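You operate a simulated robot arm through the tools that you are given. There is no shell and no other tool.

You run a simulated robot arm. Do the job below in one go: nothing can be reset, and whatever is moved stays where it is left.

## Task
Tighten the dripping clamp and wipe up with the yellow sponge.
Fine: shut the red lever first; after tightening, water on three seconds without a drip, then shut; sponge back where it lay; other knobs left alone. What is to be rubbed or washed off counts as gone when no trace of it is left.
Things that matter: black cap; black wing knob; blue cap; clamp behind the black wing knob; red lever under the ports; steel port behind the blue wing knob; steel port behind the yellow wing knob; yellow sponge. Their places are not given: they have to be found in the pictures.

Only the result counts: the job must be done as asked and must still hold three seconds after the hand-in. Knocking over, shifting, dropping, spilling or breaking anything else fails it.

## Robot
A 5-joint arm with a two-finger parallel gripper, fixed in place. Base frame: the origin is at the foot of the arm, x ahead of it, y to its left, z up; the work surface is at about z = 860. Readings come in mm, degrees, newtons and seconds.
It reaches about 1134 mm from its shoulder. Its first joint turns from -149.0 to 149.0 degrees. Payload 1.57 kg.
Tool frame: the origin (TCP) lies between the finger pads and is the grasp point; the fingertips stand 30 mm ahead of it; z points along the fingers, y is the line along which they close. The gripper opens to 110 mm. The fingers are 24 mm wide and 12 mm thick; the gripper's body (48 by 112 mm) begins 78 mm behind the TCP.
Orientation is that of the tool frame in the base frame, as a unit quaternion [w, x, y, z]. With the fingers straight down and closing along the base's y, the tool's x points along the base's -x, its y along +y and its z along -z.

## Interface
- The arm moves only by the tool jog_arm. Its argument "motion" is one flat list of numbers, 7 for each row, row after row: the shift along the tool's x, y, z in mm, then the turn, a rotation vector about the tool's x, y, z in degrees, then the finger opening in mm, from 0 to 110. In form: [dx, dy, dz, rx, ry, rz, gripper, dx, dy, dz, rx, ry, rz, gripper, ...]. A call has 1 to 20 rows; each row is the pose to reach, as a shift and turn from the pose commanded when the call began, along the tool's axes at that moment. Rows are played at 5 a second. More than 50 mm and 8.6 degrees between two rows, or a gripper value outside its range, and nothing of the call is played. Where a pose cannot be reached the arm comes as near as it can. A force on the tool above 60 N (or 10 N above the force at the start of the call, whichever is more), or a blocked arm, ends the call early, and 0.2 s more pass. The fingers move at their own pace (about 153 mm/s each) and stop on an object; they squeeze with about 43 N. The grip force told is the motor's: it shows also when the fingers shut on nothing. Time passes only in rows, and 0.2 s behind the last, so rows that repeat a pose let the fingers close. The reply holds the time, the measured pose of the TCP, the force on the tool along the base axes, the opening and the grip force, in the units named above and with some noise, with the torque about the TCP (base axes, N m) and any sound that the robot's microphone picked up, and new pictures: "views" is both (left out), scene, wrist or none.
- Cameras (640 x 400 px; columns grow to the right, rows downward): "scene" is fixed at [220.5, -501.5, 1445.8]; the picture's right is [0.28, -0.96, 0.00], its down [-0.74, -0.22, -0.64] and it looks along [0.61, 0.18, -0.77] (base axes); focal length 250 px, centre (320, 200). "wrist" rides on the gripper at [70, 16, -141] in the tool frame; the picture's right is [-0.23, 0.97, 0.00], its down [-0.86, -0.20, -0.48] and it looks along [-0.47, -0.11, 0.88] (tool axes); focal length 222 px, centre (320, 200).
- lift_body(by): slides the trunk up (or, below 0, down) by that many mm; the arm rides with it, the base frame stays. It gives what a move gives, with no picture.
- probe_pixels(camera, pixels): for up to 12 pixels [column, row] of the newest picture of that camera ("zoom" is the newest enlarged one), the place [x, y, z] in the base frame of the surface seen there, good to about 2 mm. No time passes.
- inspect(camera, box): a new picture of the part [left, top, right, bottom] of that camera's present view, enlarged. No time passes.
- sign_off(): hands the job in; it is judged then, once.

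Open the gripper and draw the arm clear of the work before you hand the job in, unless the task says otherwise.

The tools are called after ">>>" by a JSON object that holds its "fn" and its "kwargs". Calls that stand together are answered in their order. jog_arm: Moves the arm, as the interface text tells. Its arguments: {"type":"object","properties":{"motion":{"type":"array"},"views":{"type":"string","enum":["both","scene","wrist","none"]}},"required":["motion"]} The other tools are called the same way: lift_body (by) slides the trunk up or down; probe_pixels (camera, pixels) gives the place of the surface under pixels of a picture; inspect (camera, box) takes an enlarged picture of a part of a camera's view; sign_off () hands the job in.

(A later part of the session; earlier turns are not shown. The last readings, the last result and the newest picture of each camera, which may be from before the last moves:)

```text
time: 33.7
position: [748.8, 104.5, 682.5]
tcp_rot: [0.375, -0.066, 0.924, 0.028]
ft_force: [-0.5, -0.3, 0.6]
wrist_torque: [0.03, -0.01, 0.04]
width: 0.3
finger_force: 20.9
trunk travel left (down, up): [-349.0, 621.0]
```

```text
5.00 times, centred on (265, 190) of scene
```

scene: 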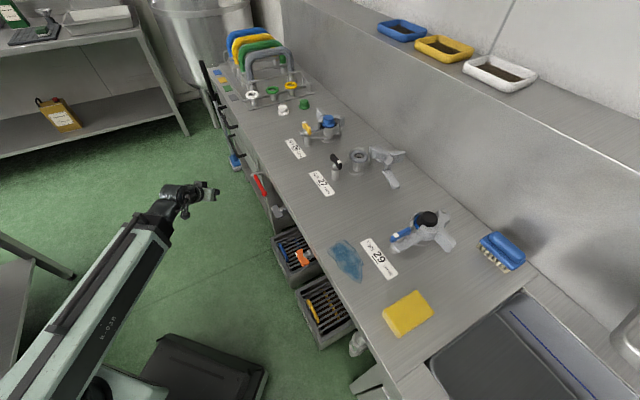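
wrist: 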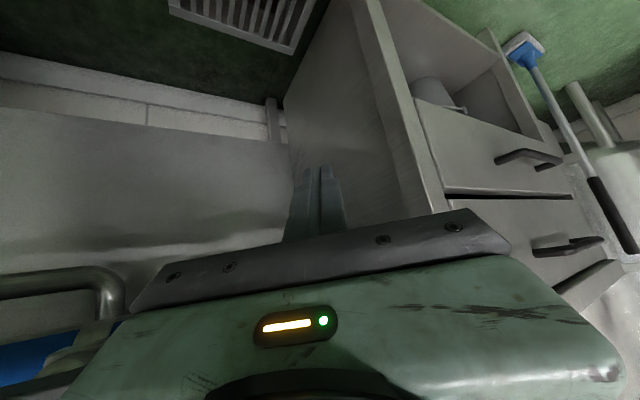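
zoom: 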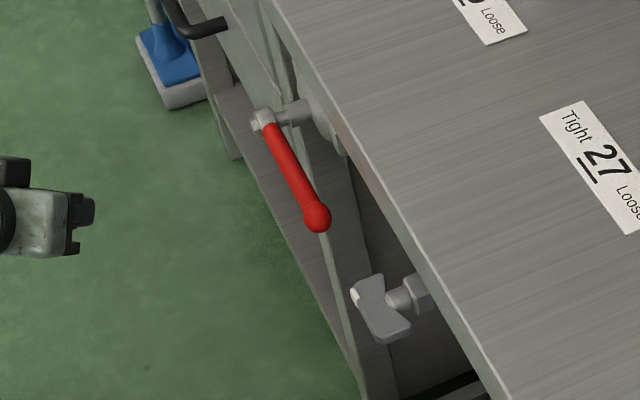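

The lever rests horizontal (ball at zoom (317,218)). I raise the trunk by 124 mm and swing back so the fingertips hang above the lever.

>>> {"fn": "lift_body", "kwargs": {"by": 124}}

>>> {"fn": "jog_arm", "kwargs": {"motion": [-0.8, -35, 0.8, 1.84, 0, 1.89, 0, -0.5, -70.1, 0.5, 3.68, 0, 3.79, 0, 1, -105.3, -1, 5.5, 0, 5.7, 0, 3.6, -140.4, -3.5, 7.4, 0, 7.6, 0, 6.8, -175.7, -6.6, 9.2, 0, 9.5, 0, 10.9, -210.1, -10.7, 11.04, 0, 11.36, 0], "views": "both"}}

>>> {"fn": "inspect", "kwargs": {"camera": "scene", "box": [215, 150, 315, 230]}}

```text
time: 35.2
position: [749.2, 104.7, 806.5]
tcp_rot: [0.375, -0.066, 0.924, 0.029]
ft_force: [0.5, -0.2, 0.8]
wrist_torque: [-0.03, 0.0, -0.01]
width: 0.1
finger_force: 21.9
trunk travel left (down, up): [-473.0, 497.0]
```

```text
time: 36.6
position: [763.5, -106.7, 805.4]
tcp_rot: [0.373, 0.061, 0.925, -0.023]
ft_force: [-0.1, 0.1, -0.6]
wrist_torque: [-0.02, 0.0, -0.03]
width: 0.0
finger_force: 21.0
trunk travel left (down, up): [-473.0, 497.0]
```

scene: 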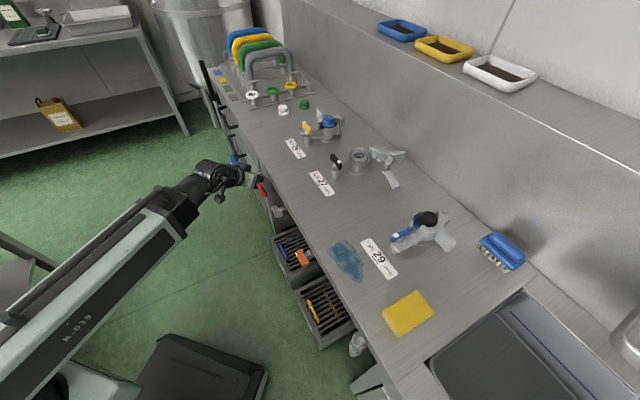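
wrist: 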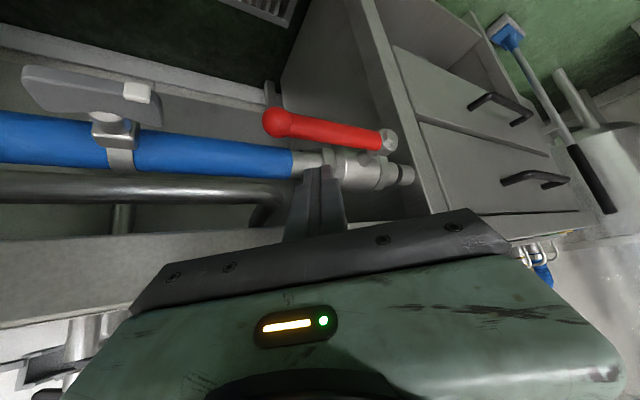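

```text
5.00 times, centred on (265, 190) of scene
```

zoom: 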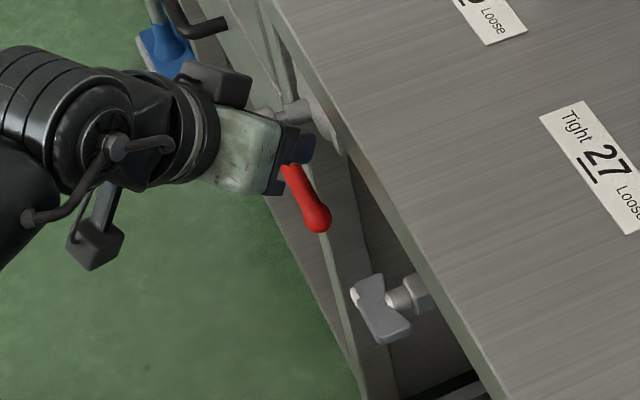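

The wrist picture shows the lever (265–395, rows 120–140) below the fingers. I lower the trunk in steps, watching force and the lever's turn.

>>> {"fn": "lift_body", "kwargs": {"by": -22}}

>>> {"fn": "lift_body", "kwargs": {"by": -15}}

>>> {"fn": "inspect", "kwargs": {"camera": "wrist", "box": [240, 60, 480, 210]}}

```text
time: 37.3
position: [764.7, -106.9, 784.5]
tcp_rot: [0.373, 0.061, 0.925, -0.023]
ft_force: [-0.2, 0.6, 0.1]
wrist_torque: [-0.01, 0.0, 0.0]
width: 0.0
finger_force: 21.0
trunk travel left (down, up): [-451.0, 519.0]
```

```text
time: 37.9
position: [763.6, -106.1, 770.7]
tcp_rot: [0.374, 0.061, 0.925, -0.023]
ft_force: [-0.6, -0.5, 0.0]
wrist_torque: [0.0, -0.03, -0.02]
width: 0.0
finger_force: 20.7
trunk travel left (down, up): [-436.0, 534.0]
```

```text
2.67 times, centred on (360, 135) of wrist
```

zoom: 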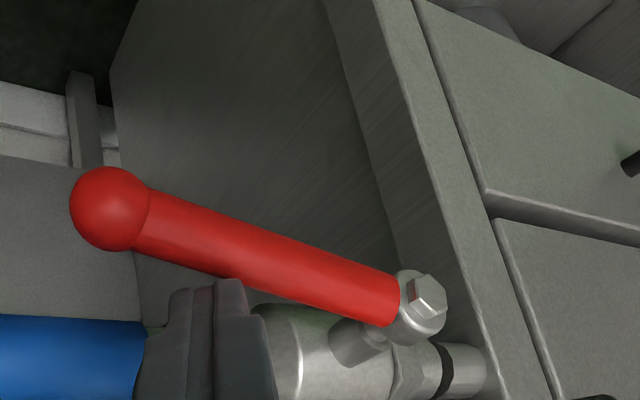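

No contact yet although I expected it, and the fingertip looks to be slipping behind the lever. I probe the lever and fingertip in this enlarged view.

>>> {"fn": "probe_pixels", "kwargs": {"camera": "zoom", "pixels": [[110, 205], [180, 230], [240, 250], [300, 270], [360, 290], [385, 320], [425, 300], [235, 262], [230, 300], [180, 310], [250, 320], [360, 345]]}}

```text
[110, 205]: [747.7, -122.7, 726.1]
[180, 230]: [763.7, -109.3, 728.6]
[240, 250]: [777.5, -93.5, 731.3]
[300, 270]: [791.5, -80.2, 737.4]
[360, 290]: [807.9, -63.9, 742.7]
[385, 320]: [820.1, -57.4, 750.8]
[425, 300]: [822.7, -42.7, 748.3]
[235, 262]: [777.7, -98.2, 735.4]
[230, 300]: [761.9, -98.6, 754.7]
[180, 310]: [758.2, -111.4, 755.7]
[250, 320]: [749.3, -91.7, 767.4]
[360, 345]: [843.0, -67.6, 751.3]
```

The lever now dips about 12° again (z 743→729 along it), so the finger is moving it with hardly any force. I keep lowering and watch.

>>> {"fn": "lift_body", "kwargs": {"by": -15}}

>>> {"fn": "inspect", "kwargs": {"camera": "wrist", "box": [240, 60, 480, 210]}}

>>> {"fn": "inspect", "kwargs": {"camera": "scene", "box": [215, 150, 315, 230]}}

```text
time: 38.6
position: [763.7, -106.7, 753.7]
tcp_rot: [0.375, 0.061, 0.925, -0.023]
ft_force: [0.4, -0.7, -0.1]
wrist_torque: [-0.01, 0.02, 0.0]
width: 0.0
finger_force: 21.2
trunk travel left (down, up): [-421.0, 549.0]
```

```text
2.67 times, centred on (360, 135) of wrist
```

zoom: 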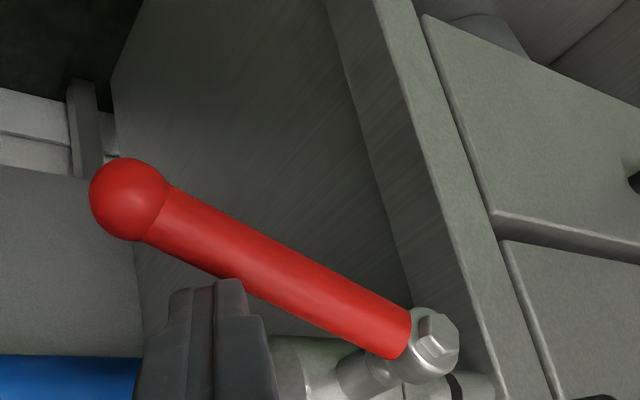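

```text
5.00 times, centred on (265, 190) of scene
```

zoom: 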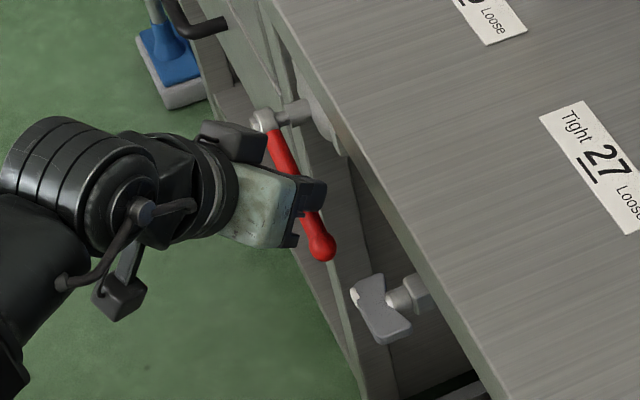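

The lever is turning down with the finger (scene ball now at zoom (320,250)), almost without force. I continue downward.

>>> {"fn": "lift_body", "kwargs": {"by": -20}}

>>> {"fn": "lift_body", "kwargs": {"by": -15}}

>>> {"fn": "jog_arm", "kwargs": {"motion": [0, 0, 0, 0, 0, 0, 0], "views": "wrist"}}

>>> {"fn": "inspect", "kwargs": {"camera": "scene", "box": [215, 150, 315, 230]}}

```text
time: 39.2
position: [763.2, -106.2, 734.0]
tcp_rot: [0.374, 0.061, 0.925, -0.022]
ft_force: [0.3, -0.4, 0.0]
wrist_torque: [0.02, 0.01, 0.0]
width: 0.2
finger_force: 20.8
trunk travel left (down, up): [-401.0, 569.0]
```

```text
time: 39.9
position: [764.5, -106.3, 719.4]
tcp_rot: [0.374, 0.061, 0.925, -0.023]
ft_force: [0.8, -0.1, -0.7]
wrist_torque: [-0.01, 0.01, -0.01]
width: 0.2
finger_force: 21.9
trunk travel left (down, up): [-386.0, 584.0]
```

```text
time: 40.3
position: [765.1, -106.5, 718.7]
tcp_rot: [0.374, 0.061, 0.925, -0.023]
ft_force: [0.1, 0.2, -0.7]
wrist_torque: [-0.04, -0.02, -0.01]
width: 0.2
finger_force: 21.6
trunk travel left (down, up): [-386.0, 584.0]
```

wrist: 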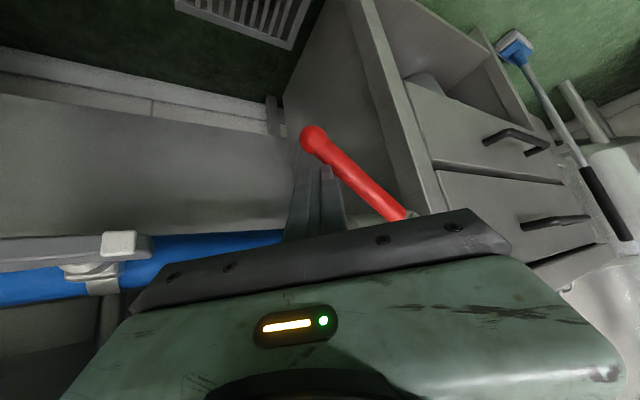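

```text
5.00 times, centred on (265, 190) of scene
```

zoom: 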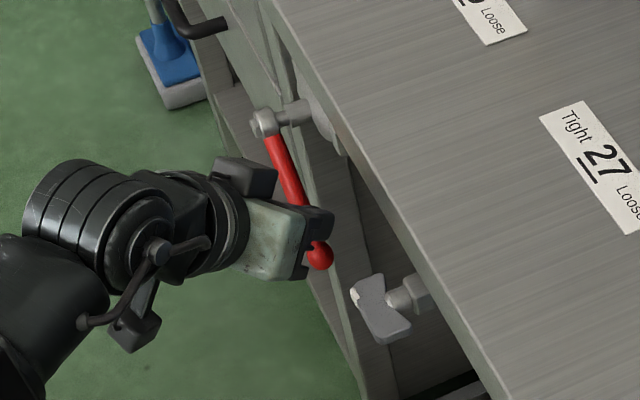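

The lever is about 35° down and follows the finger. I lower another 15 mm and then sweep along the bench to the left (+e) to bring the lever toward vertical.

>>> {"fn": "lift_body", "kwargs": {"by": -18}}

>>> {"fn": "jog_arm", "kwargs": {"motion": [-4.4, 7.9, 4.25, -0.4, 0, -0.42, 0, -8.7, 15.9, 8.5, -0.81, 0, -0.84, 0, -13.1, 23.8, 12.8, -1.2, 0, -1.25, 0, -17.4, 31.7, 17, -1.62, 0, -1.67, 0], "views": "wrist"}}

>>> {"fn": "inspect", "kwargs": {"camera": "scene", "box": [215, 150, 315, 230]}}

```text
time: 40.9
position: [763.7, -106.2, 701.2]
tcp_rot: [0.374, 0.061, 0.925, -0.022]
ft_force: [0.2, 1.0, 0.1]
wrist_torque: [-0.02, 0.0, -0.01]
width: 0.0
finger_force: 21.3
trunk travel left (down, up): [-368.0, 602.0]
```

```text
time: 41.9
position: [793.0, -78.1, 701.6]
tcp_rot: [0.375, 0.042, 0.926, -0.015]
ft_force: [-0.2, -4.3, -2.3]
wrist_torque: [-0.09, 0.04, -0.06]
width: 0.3
finger_force: 21.1
trunk travel left (down, up): [-368.0, 602.0]
```

wrist: 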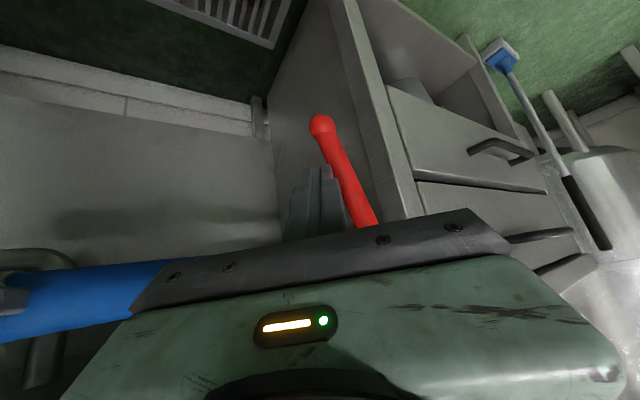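

```text
5.00 times, centred on (265, 190) of scene
```

zoom: 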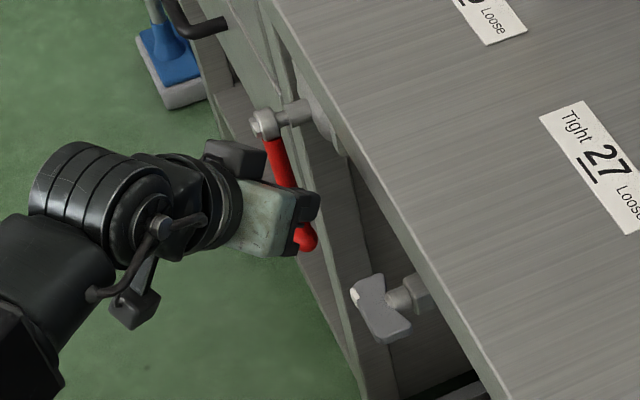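

Force is only ~4 N and the lever is about 65° down. I sweep another 28 mm to the left to reach the stop.

>>> {"fn": "jog_arm", "kwargs": {"motion": [-3.7, 6.1, 3.6, -0.3, 0, -0.33, 0, -7.3, 12.3, 7.2, -0.64, 0, -0.67, 0, -10.1, 16.9, 9.9, -0.88, 0, -0.92, 0, -12.8, 21.5, 12.5, -1.1, 0, -1.18, 0], "views": "wrist"}}

>>> {"fn": "inspect", "kwargs": {"camera": "scene", "box": [215, 150, 315, 230]}}

>>> {"fn": "probe_pixels", "kwargs": {"camera": "wrist", "pixels": [[320, 120], [330, 145], [340, 170], [355, 200]]}}

```text
time: 43.0
position: [808.8, -65.8, 700.6]
tcp_rot: [0.371, 0.03, 0.928, -0.014]
ft_force: [-9.7, -10.5, 3.3]
wrist_torque: [-0.03, -0.05, -0.18]
width: 0.3
finger_force: 20.9
trunk travel left (down, up): [-368.0, 602.0]
stopped in row 4: the force on the tool passed its limit at 63 N (the readings are from after the stop); the commanded pose is now the measured one
```

wrist: 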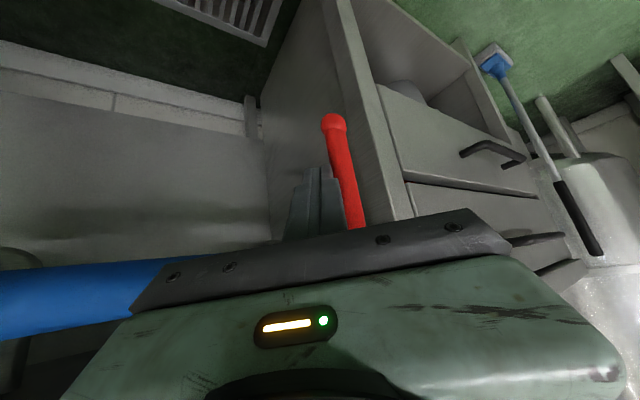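

```text
5.00 times, centred on (265, 190) of scene
```

zoom: 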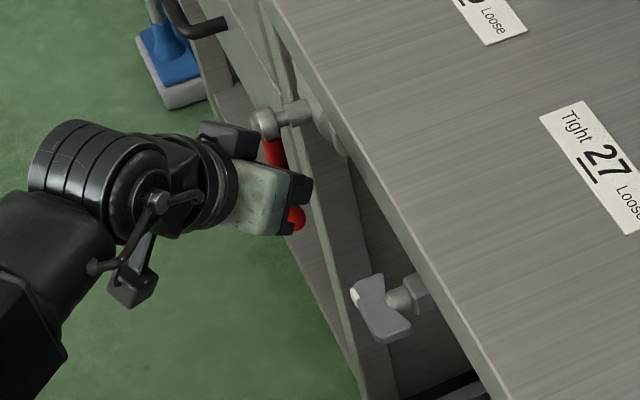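

```text
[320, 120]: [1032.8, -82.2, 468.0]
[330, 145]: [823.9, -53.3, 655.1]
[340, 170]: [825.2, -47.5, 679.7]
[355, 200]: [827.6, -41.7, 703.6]
```

A 63 N stop was reached. I enlarge to check whether the lever hangs vertical.

>>> {"fn": "inspect", "kwargs": {"camera": "wrist", "box": [260, 90, 420, 240]}}

>>> {"fn": "probe_pixels", "kwargs": {"camera": "wrist", "pixels": [[335, 122], [338, 140], [342, 158], [347, 180], [352, 205], [355, 222]]}}

```text
2.67 times, centred on (340, 165) of wrist
```

zoom: 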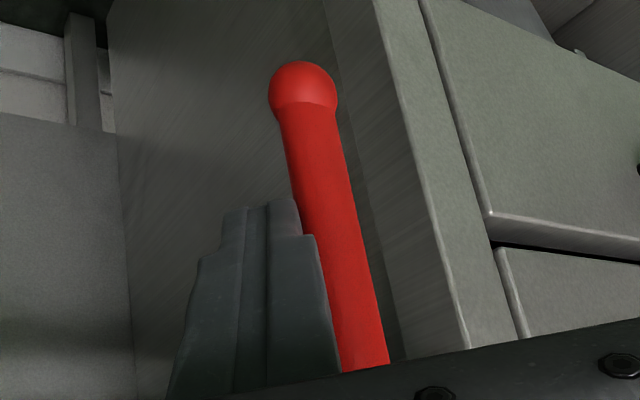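

```text
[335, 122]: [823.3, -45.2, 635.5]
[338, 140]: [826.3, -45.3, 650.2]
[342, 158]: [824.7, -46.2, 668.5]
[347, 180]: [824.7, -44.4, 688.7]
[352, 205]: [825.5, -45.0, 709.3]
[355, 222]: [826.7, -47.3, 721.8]
```

The lever hangs vertical (x,y≈(825,-45) from z 635 to 722): the water is shut. I draw the fingers back radially away from the lever and raise the trunk.

>>> {"fn": "jog_arm", "kwargs": {"motion": [14.5, 0, -13.8, 0, 0, 0, 0, 29, 0, -27.6, 0, 0, 0, 0, 42, 0, -40, 0, 0, 0, 0], "views": "none"}}

>>> {"fn": "lift_body", "kwargs": {"by": 380}}

>>> {"fn": "jog_arm", "kwargs": {"motion": [0, 0, 0, 0, 0, 0, 0], "views": "scene"}}

>>> {"fn": "inspect", "kwargs": {"camera": "scene", "box": [215, 150, 315, 230]}}

```text
time: 43.8
position: [750.6, -60.4, 699.8]
tcp_rot: [0.371, 0.031, 0.928, -0.014]
ft_force: [0.4, -0.2, -0.1]
wrist_torque: [0.01, -0.03, 0.01]
width: 0.1
finger_force: 21.3
trunk travel left (down, up): [-368.0, 602.0]
```

```text
time: 47.5
position: [751.7, -59.0, 1080.3]
tcp_rot: [0.371, 0.03, 0.928, -0.014]
ft_force: [1.4, 0.5, 0.1]
wrist_torque: [-0.02, 0.0, 0.0]
width: 0.0
finger_force: 20.9
trunk travel left (down, up): [-748.0, 222.0]
```

```text
time: 47.9
position: [751.3, -59.5, 1079.3]
tcp_rot: [0.371, 0.03, 0.928, -0.014]
ft_force: [-0.5, 0.2, 0.8]
wrist_torque: [-0.02, 0.0, -0.03]
width: 0.0
finger_force: 21.2
trunk travel left (down, up): [-748.0, 222.0]
```

scene: 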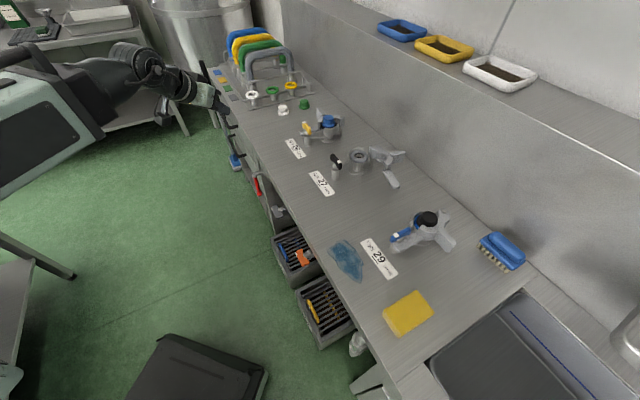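

```text
5.00 times, centred on (265, 190) of scene
```

zoom: 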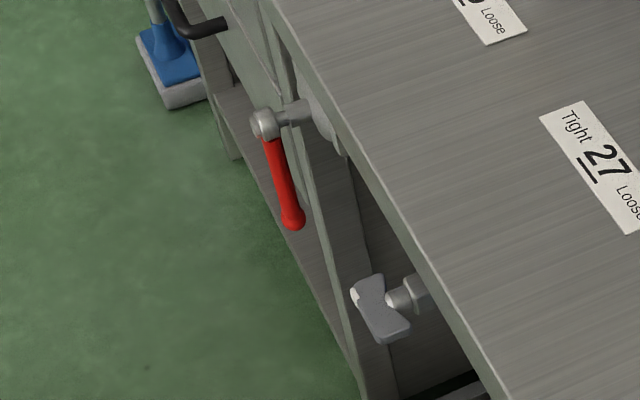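

The lever hangs straight down with the hand clear. I untilt the tool in place, then swing at safe height over to above the blue wing knob of station 29.

>>> {"fn": "jog_arm", "kwargs": {"motion": [13.5, 0, 14.2, 0, 7.3, 0, 0, 24.9, 0, 26.1, 0, 14.6, 0, 0, 33.8, 0, 35.5, 0, 21.8, 0, 0, 40.4, 0, 42.4, 0, 29.1, 0, 0, 44.4, 0, 46.6, 0, 36.3, 0, 0, 45.7, 0, 47.9, 0, 43.6, 0, 0], "views": "none"}}

>>> {"fn": "lift_body", "kwargs": {"by": 50}}

>>> {"fn": "jog_arm", "kwargs": {"motion": [-4.6, -39.1, 0, 0, 0, 2.95, 0, -7.2, -78.6, 0, 0, 0, 5.9, 0, -7.7, -118.5, 0, 0, 0, 8.85, 0, -6.2, -158.7, 0, 0, 0, 11.8, 0, -2.4, -199.1, 0, 0, 0, 14.75, 0, 3.5, -239.4, 0, 0, 0, 17.7, 0, 11.5, -279.7, 0, 0, 0, 20.65, 0, 21.7, -319.8, 0, 0, 0, 23.6, 0, 34, -359.6, 0, 0, 0, 26.55, 20, 48.6, -398.9, 0, 0, 0, 29.5, 50, 65.4, -437.7, 0, 0, 0, 32.45, 80, 84.2, -475.8, 0, 0, 0, 35.4, 110, 105.1, -513.1, 0, 0, 0, 38.35, 110, 128.7, -549.1, 0, 0, 0, 41.3, 110], "views": "both"}}

```text
time: 49.3
position: [751.3, -59.9, 1013.9]
tcp_rot: [0.0, 0.034, 0.999, -0.002]
ft_force: [0.2, -0.8, 0.6]
wrist_torque: [-0.01, 0.0, -0.02]
width: 0.0
finger_force: 20.8
trunk travel left (down, up): [-748.0, 222.0]
```

```text
time: 50.2
position: [750.9, -60.9, 1063.9]
tcp_rot: [-0.001, 0.033, 0.999, -0.002]
ft_force: [-0.1, -1.4, 0.7]
wrist_torque: [0.02, -0.01, -0.02]
width: 0.0
finger_force: 21.7
trunk travel left (down, up): [-798.0, 172.0]
```

```text
time: 53.2
position: [586.7, -600.9, 1065.0]
tcp_rot: [0.001, 0.383, 0.924, -0.002]
ft_force: [0.1, -0.5, 0.7]
wrist_torque: [0.0, 0.02, 0.01]
width: 110.0
finger_force: 0.1
out of reach, approached as far as the arm can: row 11
trunk travel left (down, up): [-798.0, 172.0]
```

scene: 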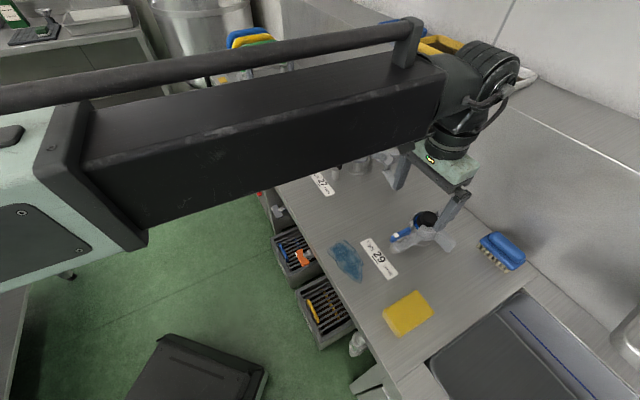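
wrist: 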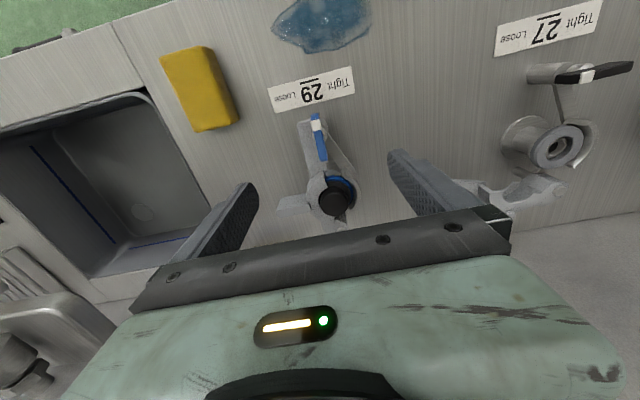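

I now look straight down on station 29: the blue knob (315–322, rows 115–160) has its white tip pointing up in the picture (outward), Tight on the right. I enlarge and probe.

>>> {"fn": "inspect", "kwargs": {"camera": "wrist", "box": [250, 50, 410, 230]}}

>>> {"fn": "inspect", "kwargs": {"camera": "wrist", "box": [280, 100, 360, 170]}}

>>> {"fn": "probe_pixels", "kwargs": {"camera": "wrist", "pixels": [[315, 117], [316, 122], [317, 130], [319, 140], [321, 150], [323, 158], [310, 125], [305, 120], [335, 200], [345, 180]]}}

```text
2.22 times, centred on (330, 140) of wrist
```

zoom: 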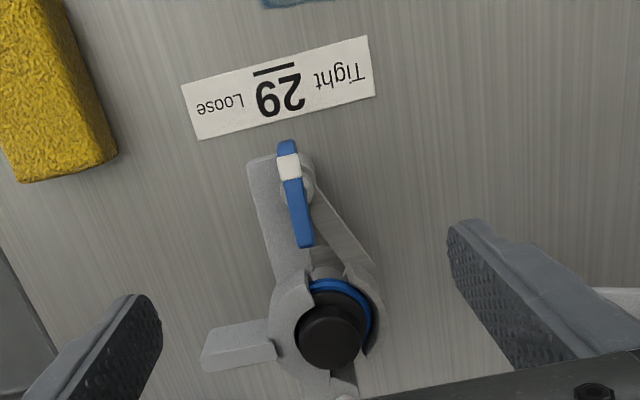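

```text
5.71 times, centred on (320, 135) of wrist
```

zoom: 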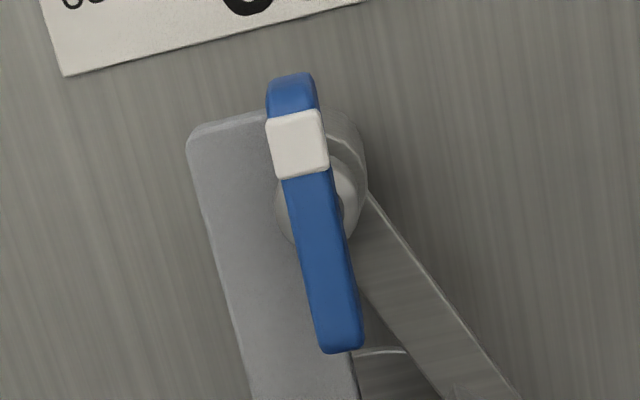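

```text
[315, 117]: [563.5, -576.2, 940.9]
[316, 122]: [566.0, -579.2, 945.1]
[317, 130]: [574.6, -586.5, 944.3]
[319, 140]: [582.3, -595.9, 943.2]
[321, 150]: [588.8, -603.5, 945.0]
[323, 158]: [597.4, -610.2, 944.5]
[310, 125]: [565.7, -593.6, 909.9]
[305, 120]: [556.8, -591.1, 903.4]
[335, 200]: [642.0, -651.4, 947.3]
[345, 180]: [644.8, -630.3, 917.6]
```

The blue bar runs from about (562,-575) to (599,-612) at z 945, centre near (580.5,-593.5), in line with the tool's x axis, so the fingers will close across it. I shift 10 mm onto its centre, narrow the opening to 60 and go down in two steps.

>>> {"fn": "jog_arm", "kwargs": {"motion": [5, 0.4, 0, 0, 0, 0, 90, 9.6, 0.8, 0, 0, 0, 0, 60, 9.6, 0.8, 0, 0, 0, 0, 60], "views": "none"}}

>>> {"fn": "lift_body", "kwargs": {"by": -75}}

>>> {"fn": "jog_arm", "kwargs": {"motion": [0, 0, 0, 0, 0, 0, 60], "views": "both"}}

>>> {"fn": "inspect", "kwargs": {"camera": "wrist", "box": [240, 90, 400, 230]}}

```text
time: 54.0
position: [580.4, -594.3, 1064.2]
tcp_rot: [0.0, 0.384, 0.924, -0.001]
ft_force: [1.1, 0.3, 0.2]
wrist_torque: [0.0, -0.02, 0.02]
width: 59.6
finger_force: 0.1
trunk travel left (down, up): [-798.0, 172.0]
```

```text
time: 55.1
position: [580.0, -593.7, 989.0]
tcp_rot: [0.001, 0.384, 0.923, -0.001]
ft_force: [0.1, 0.3, 0.0]
wrist_torque: [-0.01, 0.01, 0.02]
width: 60.2
finger_force: 0.1
trunk travel left (down, up): [-723.0, 247.0]
```

```text
time: 55.5
position: [581.3, -593.8, 989.2]
tcp_rot: [0.001, 0.383, 0.924, -0.002]
ft_force: [-0.1, 1.1, 0.3]
wrist_torque: [0.01, 0.0, 0.04]
width: 59.8
finger_force: 0.2
trunk travel left (down, up): [-723.0, 247.0]
```

scene: 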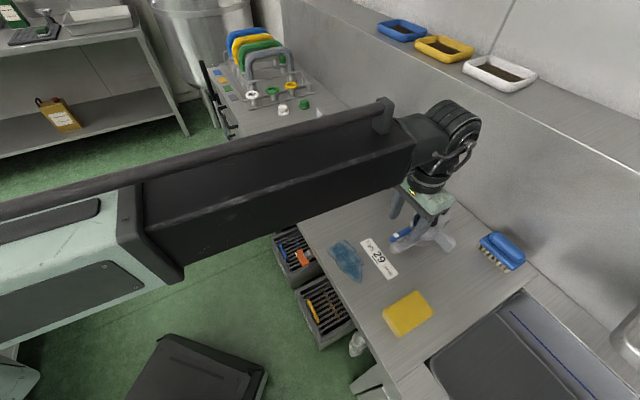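
wrist: 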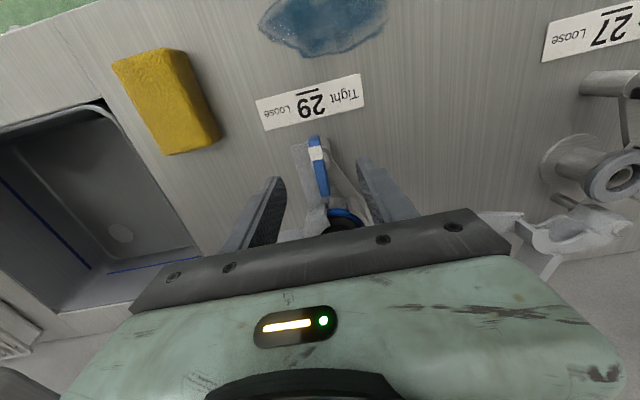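

```text
2.86 times, centred on (320, 160) of wrist
```

zoom: 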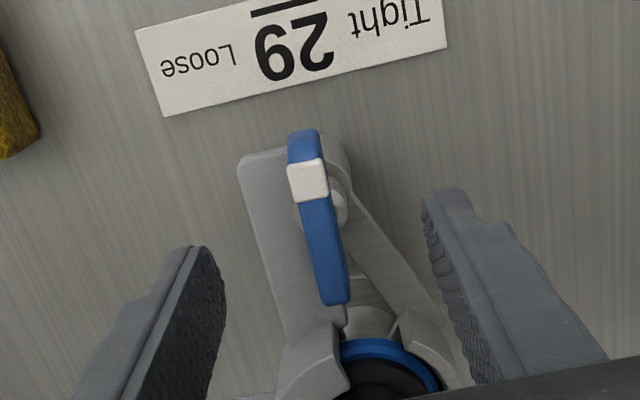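

The fingers straddle the bar centrally. I lower the last 35 mm (tips to z≈924) and then close on the bar.

>>> {"fn": "lift_body", "kwargs": {"by": -35}}

>>> {"fn": "jog_arm", "kwargs": {"motion": [0, 0, 0, 0, 0, 0, 30, 0, 0, 0, 0, 0, 0, 15, 0, 0, 0, 0, 0, 0, 5, 0, 0, 0, 0, 0, 0, 0, 0, 0, 0, 0, 0, 0, 0], "views": "wrist"}}

>>> {"fn": "inspect", "kwargs": {"camera": "wrist", "box": [240, 90, 400, 230]}}

```text
time: 56.3
position: [579.9, -593.4, 955.1]
tcp_rot: [0.001, 0.384, 0.923, -0.001]
ft_force: [0.1, -0.4, -0.6]
wrist_torque: [-0.01, 0.0, 0.03]
width: 59.8
finger_force: 0.0
trunk travel left (down, up): [-688.0, 282.0]
```

```text
time: 57.5
position: [579.7, -593.4, 954.8]
tcp_rot: [0.0, 0.383, 0.924, -0.001]
ft_force: [-0.9, -1.8, 1.4]
wrist_torque: [0.32, 0.03, -0.02]
width: 9.9
finger_force: 28.0
trunk travel left (down, up): [-688.0, 282.0]
```

wrist: 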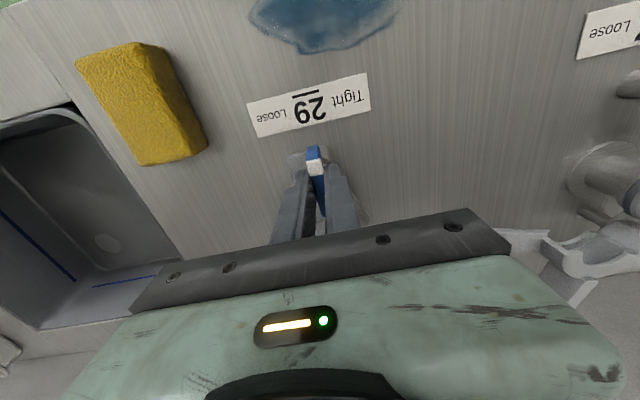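

```text
2.86 times, centred on (320, 160) of wrist
```

zoom: 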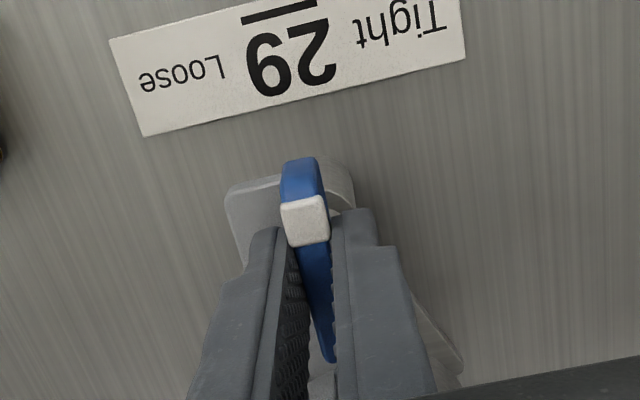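

The bar is gripped (9.9 mm). Tightening is clockwise from above, carrying the white tip from outward toward "Tight" (picture right), i.e. +rz about the tool axis; I turn 30° first and read the torque.

>>> {"fn": "jog_arm", "kwargs": {"motion": [0, 0, 0, 0, 0, 6, 0, 0, 0, 0, 0, 0, 12, 0, 0, 0, 0, 0, 0, 18, 0, 0, 0, 0, 0, 0, 24, 0, 0, 0, 0, 0, 0, 30, 0], "views": "wrist"}}

>>> {"fn": "inspect", "kwargs": {"camera": "wrist", "box": [240, 90, 400, 230]}}

```text
time: 58.7
position: [580.4, -593.5, 954.7]
tcp_rot: [0.001, 0.61, 0.792, -0.001]
ft_force: [4.5, 0.6, 3.0]
wrist_torque: [0.93, 0.13, 0.04]
width: 9.9
finger_force: 28.3
trunk travel left (down, up): [-688.0, 282.0]
```

wrist: 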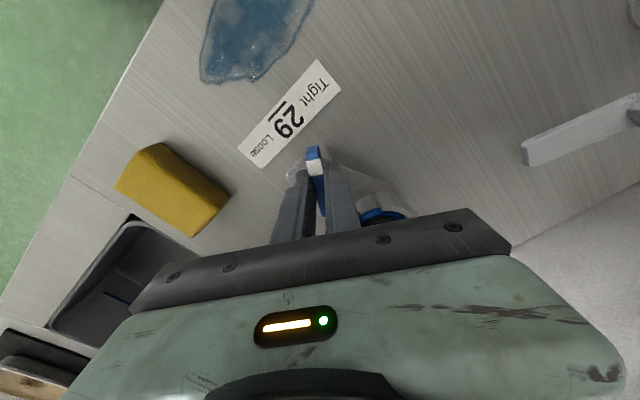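

```text
2.86 times, centred on (320, 160) of wrist
```

zoom: 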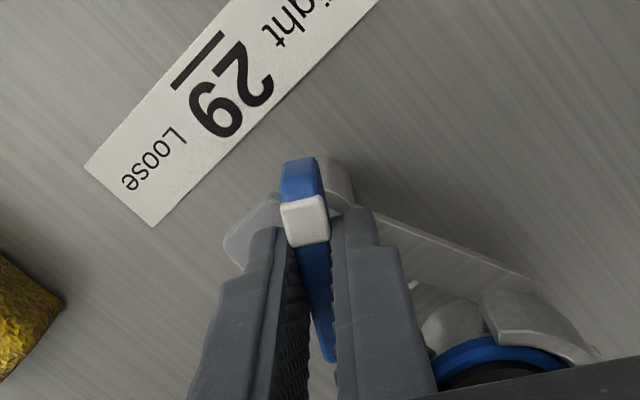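

The knob turns along with the fingers and torque stays low. I turn another 45°.

>>> {"fn": "jog_arm", "kwargs": {"motion": [0, 0, 0, 0, 0, 6, 0, 0, 0, 0, 0, 0, 12, 0, 0, 0, 0, 0, 0, 18, 0, 0, 0, 0, 0, 0, 24, 0, 0, 0, 0, 0, 0, 30, 0, 0, 0, 0, 0, 0, 36, 0, 0, 0, 0, 0, 0, 41, 0, 0, 0, 0, 0, 0, 45, 0], "views": "wrist"}}

>>> {"fn": "inspect", "kwargs": {"camera": "wrist", "box": [240, 90, 400, 230]}}

```text
time: 60.5
position: [582.2, -593.6, 954.7]
tcp_rot: [0.003, 0.867, 0.498, 0.0]
ft_force: [14.8, -2.8, 10.6]
wrist_torque: [-0.05, 0.2, 0.05]
width: 9.9
finger_force: 28.2
trunk travel left (down, up): [-688.0, 282.0]
```

wrist: 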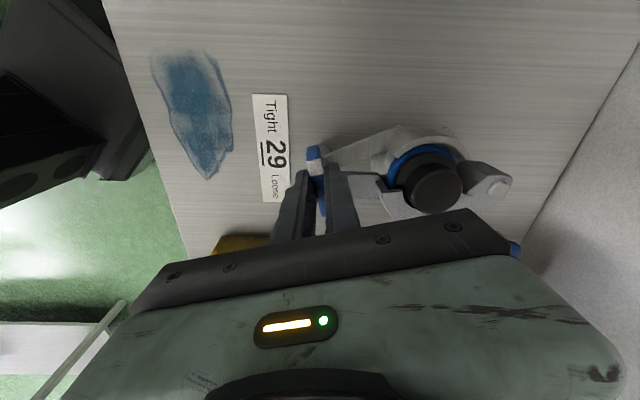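

```text
2.86 times, centred on (320, 160) of wrist
```

zoom: 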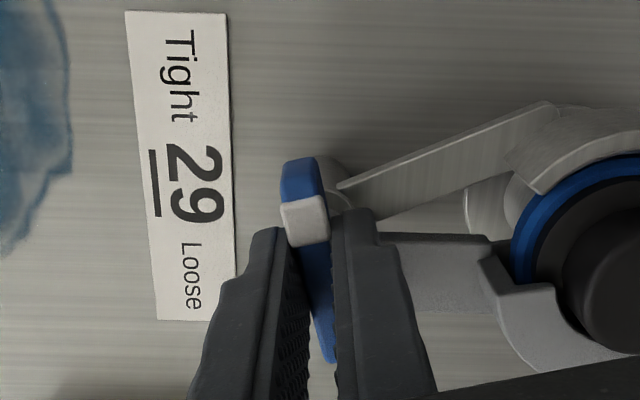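

75° turned; the white tip nearly points to "Tight", forces are modest (15 N). I turn the remaining 15° in small rows.

>>> {"fn": "jog_arm", "kwargs": {"motion": [0, 0, 0, 0, 0, 4, 0, 0, 0, 0, 0, 0, 8, 0, 0, 0, 0, 0, 0, 12, 0, 0, 0, 0, 0, 0, 15, 0], "views": "wrist"}}

>>> {"fn": "inspect", "kwargs": {"camera": "wrist", "box": [240, 90, 400, 230]}}

```text
time: 61.5
position: [582.3, -594.3, 953.9]
tcp_rot: [0.003, 0.924, 0.383, -0.001]
ft_force: [26.6, -11.2, 20.4]
wrist_torque: [0.01, -0.14, 0.32]
width: 9.8
finger_force: 28.2
trunk travel left (down, up): [-688.0, 282.0]
```

wrist: 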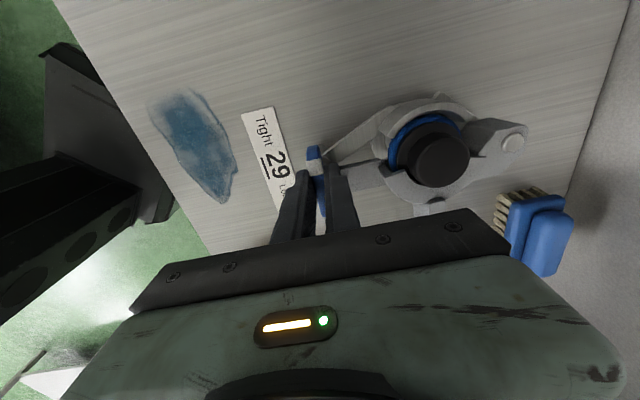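

```text
2.86 times, centred on (320, 160) of wrist
```

zoom: 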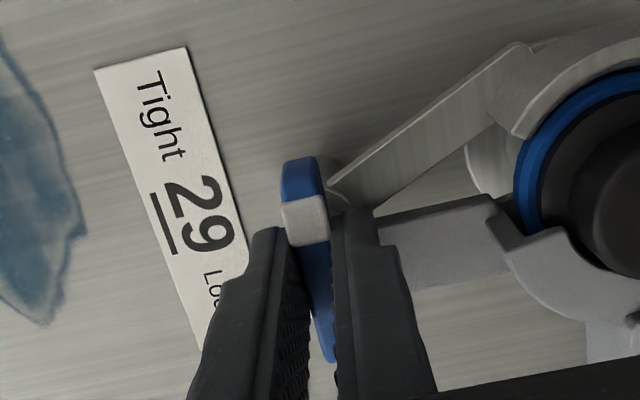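

90° reached: white tip points to "Tight", torque begins to rise (0.32 N·m). I probe for the stop with 5° more.

>>> {"fn": "jog_arm", "kwargs": {"motion": [0, 0, 0, 0, 0, 2, 0, 0, 0, 0, 0, 0, 4, 0, 0, 0, 0, 0, 0, 5, 0], "views": "wrist"}}

>>> {"fn": "inspect", "kwargs": {"camera": "wrist", "box": [240, 90, 400, 230]}}

```text
time: 62.3
position: [582.1, -594.0, 953.8]
tcp_rot: [0.003, 0.94, 0.34, -0.001]
ft_force: [23.7, -11.5, 13.1]
wrist_torque: [-0.06, 0.23, 0.78]
width: 11.9
finger_force: 29.3
trunk travel left (down, up): [-688.0, 282.0]
```

wrist: 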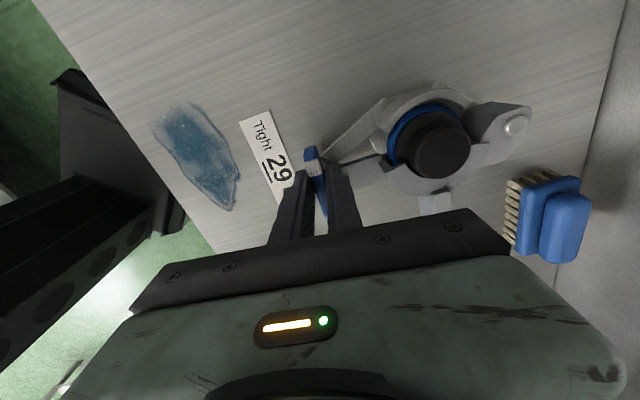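

```text
2.86 times, centred on (320, 160) of wrist
```

zoom: 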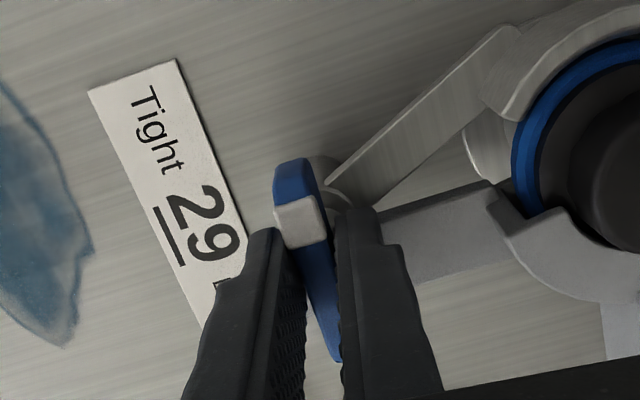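

The bar now stays behind while the fingers turn (width 11.9, torque 0.78 N·m): the knob is at its tight stop. I open the fingers and raise off.

>>> {"fn": "jog_arm", "kwargs": {"motion": [0, 0, 0, 0, 0, 0, 20, 0, 0, 0, 0, 0, 0, 40, 0, 0, 0, 0, 0, 0, 60, 0, 0, 0, 0, 0, 0, 60], "views": "none"}}

>>> {"fn": "lift_body", "kwargs": {"by": 70}}

>>> {"fn": "jog_arm", "kwargs": {"motion": [0, 0, 0, 0, 0, 0, 60], "views": "wrist"}}

>>> {"fn": "inspect", "kwargs": {"camera": "wrist", "box": [240, 70, 440, 230]}}

```text
time: 63.3
position: [579.4, -594.1, 954.5]
tcp_rot: [0.001, 0.94, 0.342, 0.0]
ft_force: [0.0, 0.6, 0.1]
wrist_torque: [0.0, 0.01, 0.0]
width: 60.0
finger_force: 0.1
trunk travel left (down, up): [-688.0, 282.0]
```

```text
time: 64.4
position: [580.2, -593.8, 1023.8]
tcp_rot: [0.001, 0.94, 0.342, -0.002]
ft_force: [0.0, -0.1, -0.2]
wrist_torque: [-0.01, -0.06, -0.03]
width: 60.1
finger_force: 0.0
trunk travel left (down, up): [-758.0, 212.0]
```

```text
time: 64.8
position: [579.4, -593.5, 1024.1]
tcp_rot: [0.002, 0.94, 0.341, 0.0]
ft_force: [-0.3, -1.1, 0.4]
wrist_torque: [0.01, -0.01, -0.01]
width: 60.1
finger_force: 0.0
trunk travel left (down, up): [-758.0, 212.0]
```

wrist: 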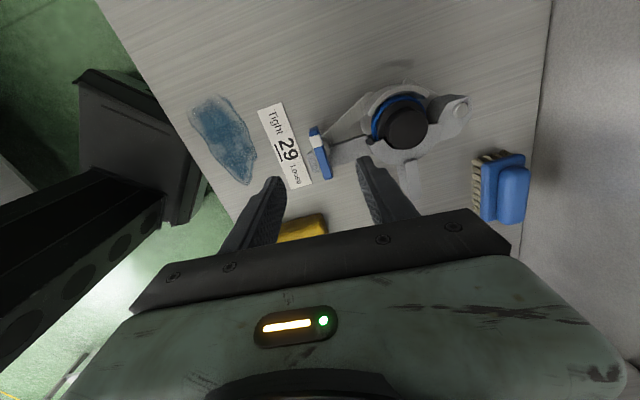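

```text
2.50 times, centred on (340, 150) of wrist
```

zoom: 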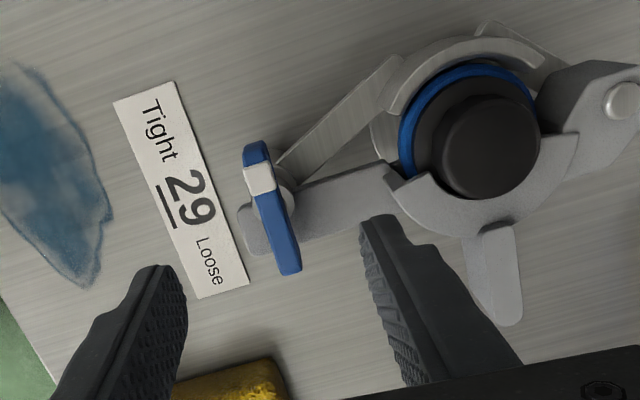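

The blue knob now lies parallel to the label with its white tip at "Tight" and the hand is free. I return at safe height to the free floor at azimuth +8° (fingers closing) to open the red lever for the test.

>>> {"fn": "jog_arm", "kwargs": {"motion": [42.3, -7.8, 0, 0, 0, -8.23, 60, 84.2, -18.2, 0, 0, 0, -16.46, 60, 125.1, -30.8, 0, 0, 0, -24.69, 60, 165.1, -45.4, 0, 0, 0, -32.92, 40, 204.2, -62.1, 0, 0, 0, -41.15, 20, 242.1, -80.7, 0, 0, 0, -49.38, 0, 278.9, -101.1, 0, 0, 0, -57.61, 0, 314.4, -123.5, 0, 0, 0, -65.84, 0, 348.4, -147.4, 0, 0, 0, -74.07, 0, 381, -173, 0, 0, 0, -82.3, 0, 412.1, -200.2, 0, 0, 0, -90.53, 0, 441.5, -228.8, 0, 0, 0, -98.76, 0, 469.2, -258.7, 0, 0, 0, -106.99, 0, 495.2, -289.8, 0, 0, 0, -115.22, 0, 519.5, -322.3, 0, 0, 0, -123.45, 0, 541.8, -355.8, 0, 0, 0, -131.68, 0, 562.3, -390, 0, 0, 0, -139.91, 0, 581.1, -425.3, 0, 0, 0, -148.1, 0], "views": "scene"}}

>>> {"fn": "inspect", "kwargs": {"camera": "scene", "box": [360, 190, 460, 270]}}

>>> {"fn": "inspect", "kwargs": {"camera": "scene", "box": [290, 100, 410, 195]}}

```text
time: 68.6
position: [752.2, 107.2, 1023.8]
tcp_rot: [0.0, -0.07, 0.998, -0.002]
ft_force: [0.4, -0.5, 0.8]
wrist_torque: [0.02, -0.01, -0.03]
width: 0.1
finger_force: 20.5
out of reach, approached as far as the arm can: row 15, 16, 17
trunk travel left (down, up): [-758.0, 212.0]
```

scene: 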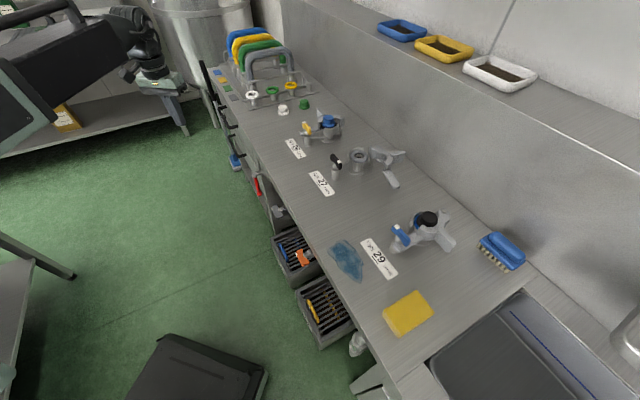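

```text
5.00 times, centred on (410, 230) of scene
```

zoom: 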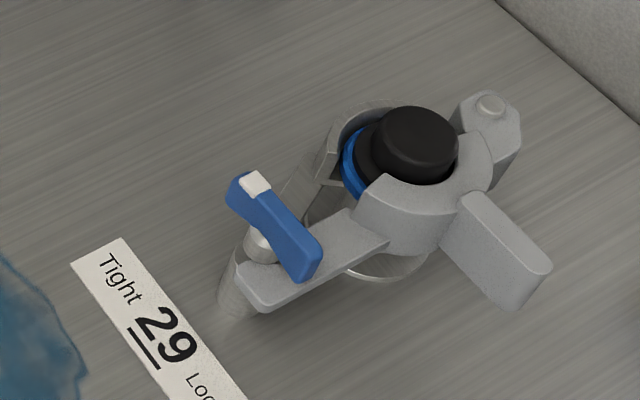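

```text
4.21 times, centred on (350, 148) of scene
```

zoom: 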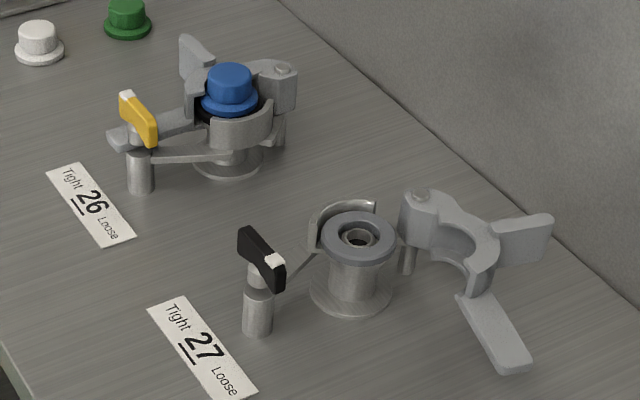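

Station 29's knob now matches station 26's tight position, and nothing else has moved. Next I tilt the tool 45° here over the floor and lower the trunk to get beside the hanging lever.

>>> {"fn": "jog_arm", "kwargs": {"motion": [0, 0, -2, 0, -7.5, 0, 0, 0, 0, -8.2, 0, -15, 0, 0, 0, 0, -18.3, 0, -22.5, 0, 0, 0, 0, -32.2, 0, -30, 0, 0, 0, 0, -49.6, 0, -37.5, 0, 0, 0, 0, -70.3, 0, -45, 0, 0], "views": "none"}}

>>> {"fn": "lift_body", "kwargs": {"by": -424}}

>>> {"fn": "jog_arm", "kwargs": {"motion": [0, 0, 0, 0, 0, 0, 0], "views": "wrist"}}

```text
time: 70.0
position: [753.7, 105.5, 1094.0]
tcp_rot: [0.381, -0.065, 0.922, 0.025]
ft_force: [-0.5, 0.4, -0.6]
wrist_torque: [0.0, -0.01, 0.01]
width: 0.2
finger_force: 21.4
trunk travel left (down, up): [-758.0, 212.0]
```

```text
refused: -424 is not a number from -400 to 400
```

```text
time: 70.4
position: [754.7, 107.0, 1093.7]
tcp_rot: [0.381, -0.065, 0.922, 0.025]
ft_force: [0.2, 0.0, 0.8]
wrist_torque: [0.0, -0.01, -0.02]
width: 0.0
finger_force: 21.2
trunk travel left (down, up): [-758.0, 212.0]
```

wrist: 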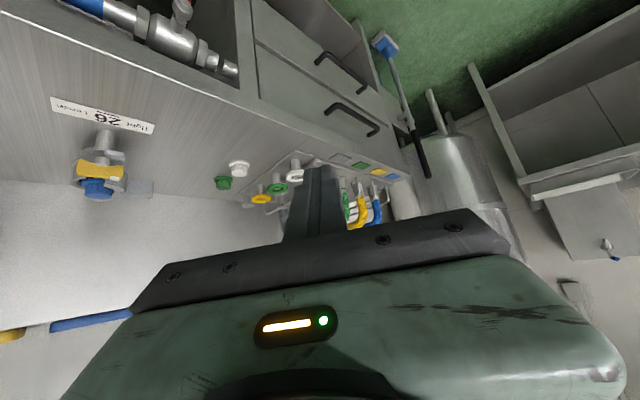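

The single lift is limited to 400 mm, so I lower in two steps to TCP z≈670.

>>> {"fn": "lift_body", "kwargs": {"by": -224}}

>>> {"fn": "lift_body", "kwargs": {"by": -200}}

>>> {"fn": "jog_arm", "kwargs": {"motion": [0, 0, 0, 0, 0, 0, 0], "views": "wrist"}}

```text
time: 72.8
position: [753.8, 106.2, 869.9]
tcp_rot: [0.38, -0.064, 0.923, 0.024]
ft_force: [0.8, -0.2, -0.5]
wrist_torque: [-0.01, 0.0, 0.02]
width: 0.0
finger_force: 21.9
trunk travel left (down, up): [-534.0, 436.0]
```

```text
time: 75.0
position: [753.1, 107.2, 669.5]
tcp_rot: [0.38, -0.065, 0.922, 0.025]
ft_force: [-0.5, -1.1, 0.1]
wrist_torque: [-0.01, -0.01, -0.01]
width: 0.0
finger_force: 21.5
trunk travel left (down, up): [-334.0, 636.0]
```

```text
time: 75.4
position: [754.0, 106.9, 669.9]
tcp_rot: [0.38, -0.065, 0.922, 0.025]
ft_force: [0.0, -0.3, 0.0]
wrist_torque: [0.0, 0.0, 0.0]
width: 0.2
finger_force: 21.3
trunk travel left (down, up): [-334.0, 636.0]
```

wrist: 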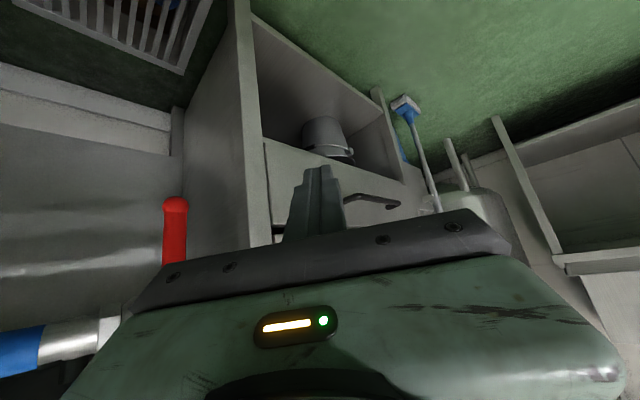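

The hanging lever is at (175,230) left of the fingers. I probe the cabinet panel edge near (245,180) so the finger does not touch it when I move in to the left of the lever.

>>> {"fn": "probe_pixels", "kwargs": {"camera": "wrist", "pixels": [[238, 60], [243, 120], [250, 180], [256, 230], [265, 160], [220, 150], [175, 205], [175, 250], [330, 185], [290, 100]]}}

```text
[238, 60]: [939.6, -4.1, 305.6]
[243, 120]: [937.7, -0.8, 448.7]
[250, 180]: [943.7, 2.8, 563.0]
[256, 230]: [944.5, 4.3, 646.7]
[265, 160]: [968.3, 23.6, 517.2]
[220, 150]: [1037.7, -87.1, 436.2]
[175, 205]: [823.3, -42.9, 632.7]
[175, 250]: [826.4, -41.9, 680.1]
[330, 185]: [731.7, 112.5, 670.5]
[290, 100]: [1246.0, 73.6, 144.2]
```

The panel edge is at about (944,4), well clear. I move in on a straight line to the left side of the hanging lever, leaving some clearance.

>>> {"fn": "jog_arm", "kwargs": {"motion": [-9.8, -29.5, 9.9, 1.53, 0, 1.54, 0, -19.6, -59, 19.8, 3.01, 0, 3.03, 0, -29.4, -88.5, 29.6, 4.43, 0, 4.46, 0, -39.2, -118, 39.5, 5.79, 0, 5.82, 0, -49, -147.5, 49.4, 7.09, 0, 7.14, 0], "views": "both"}}

>>> {"fn": "inspect", "kwargs": {"camera": "scene", "box": [215, 150, 315, 230]}}

```text
time: 76.6
position: [842.3, -27.6, 670.5]
tcp_rot: [0.382, 0.015, 0.924, -0.007]
ft_force: [-10.8, 19.3, -2.0]
wrist_torque: [-0.51, -0.32, -0.38]
width: 0.1
finger_force: 21.2
trunk travel left (down, up): [-334.0, 636.0]
```

scene: 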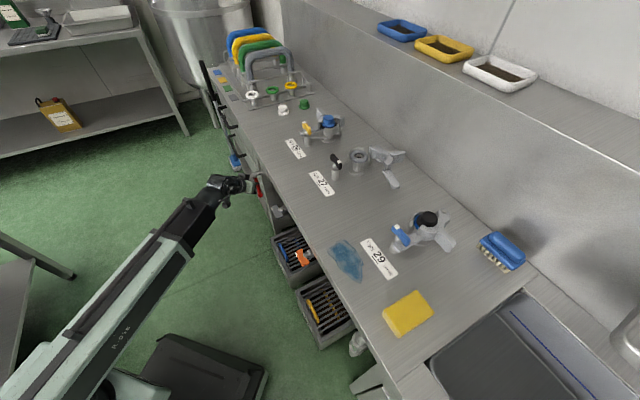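
wrist: 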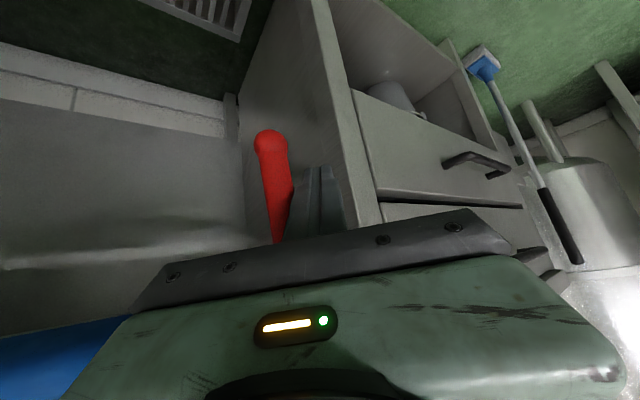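

```text
5.00 times, centred on (265, 190) of scene
```

zoom: 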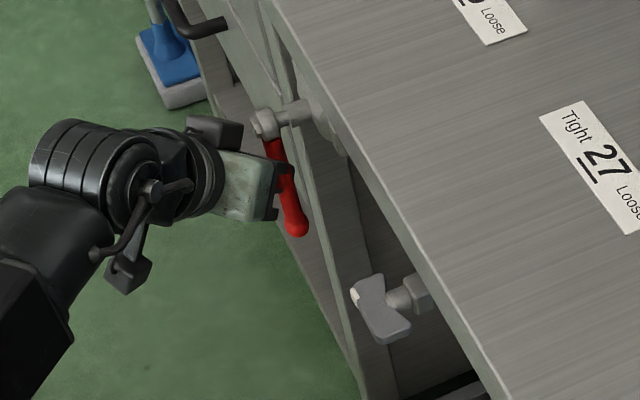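

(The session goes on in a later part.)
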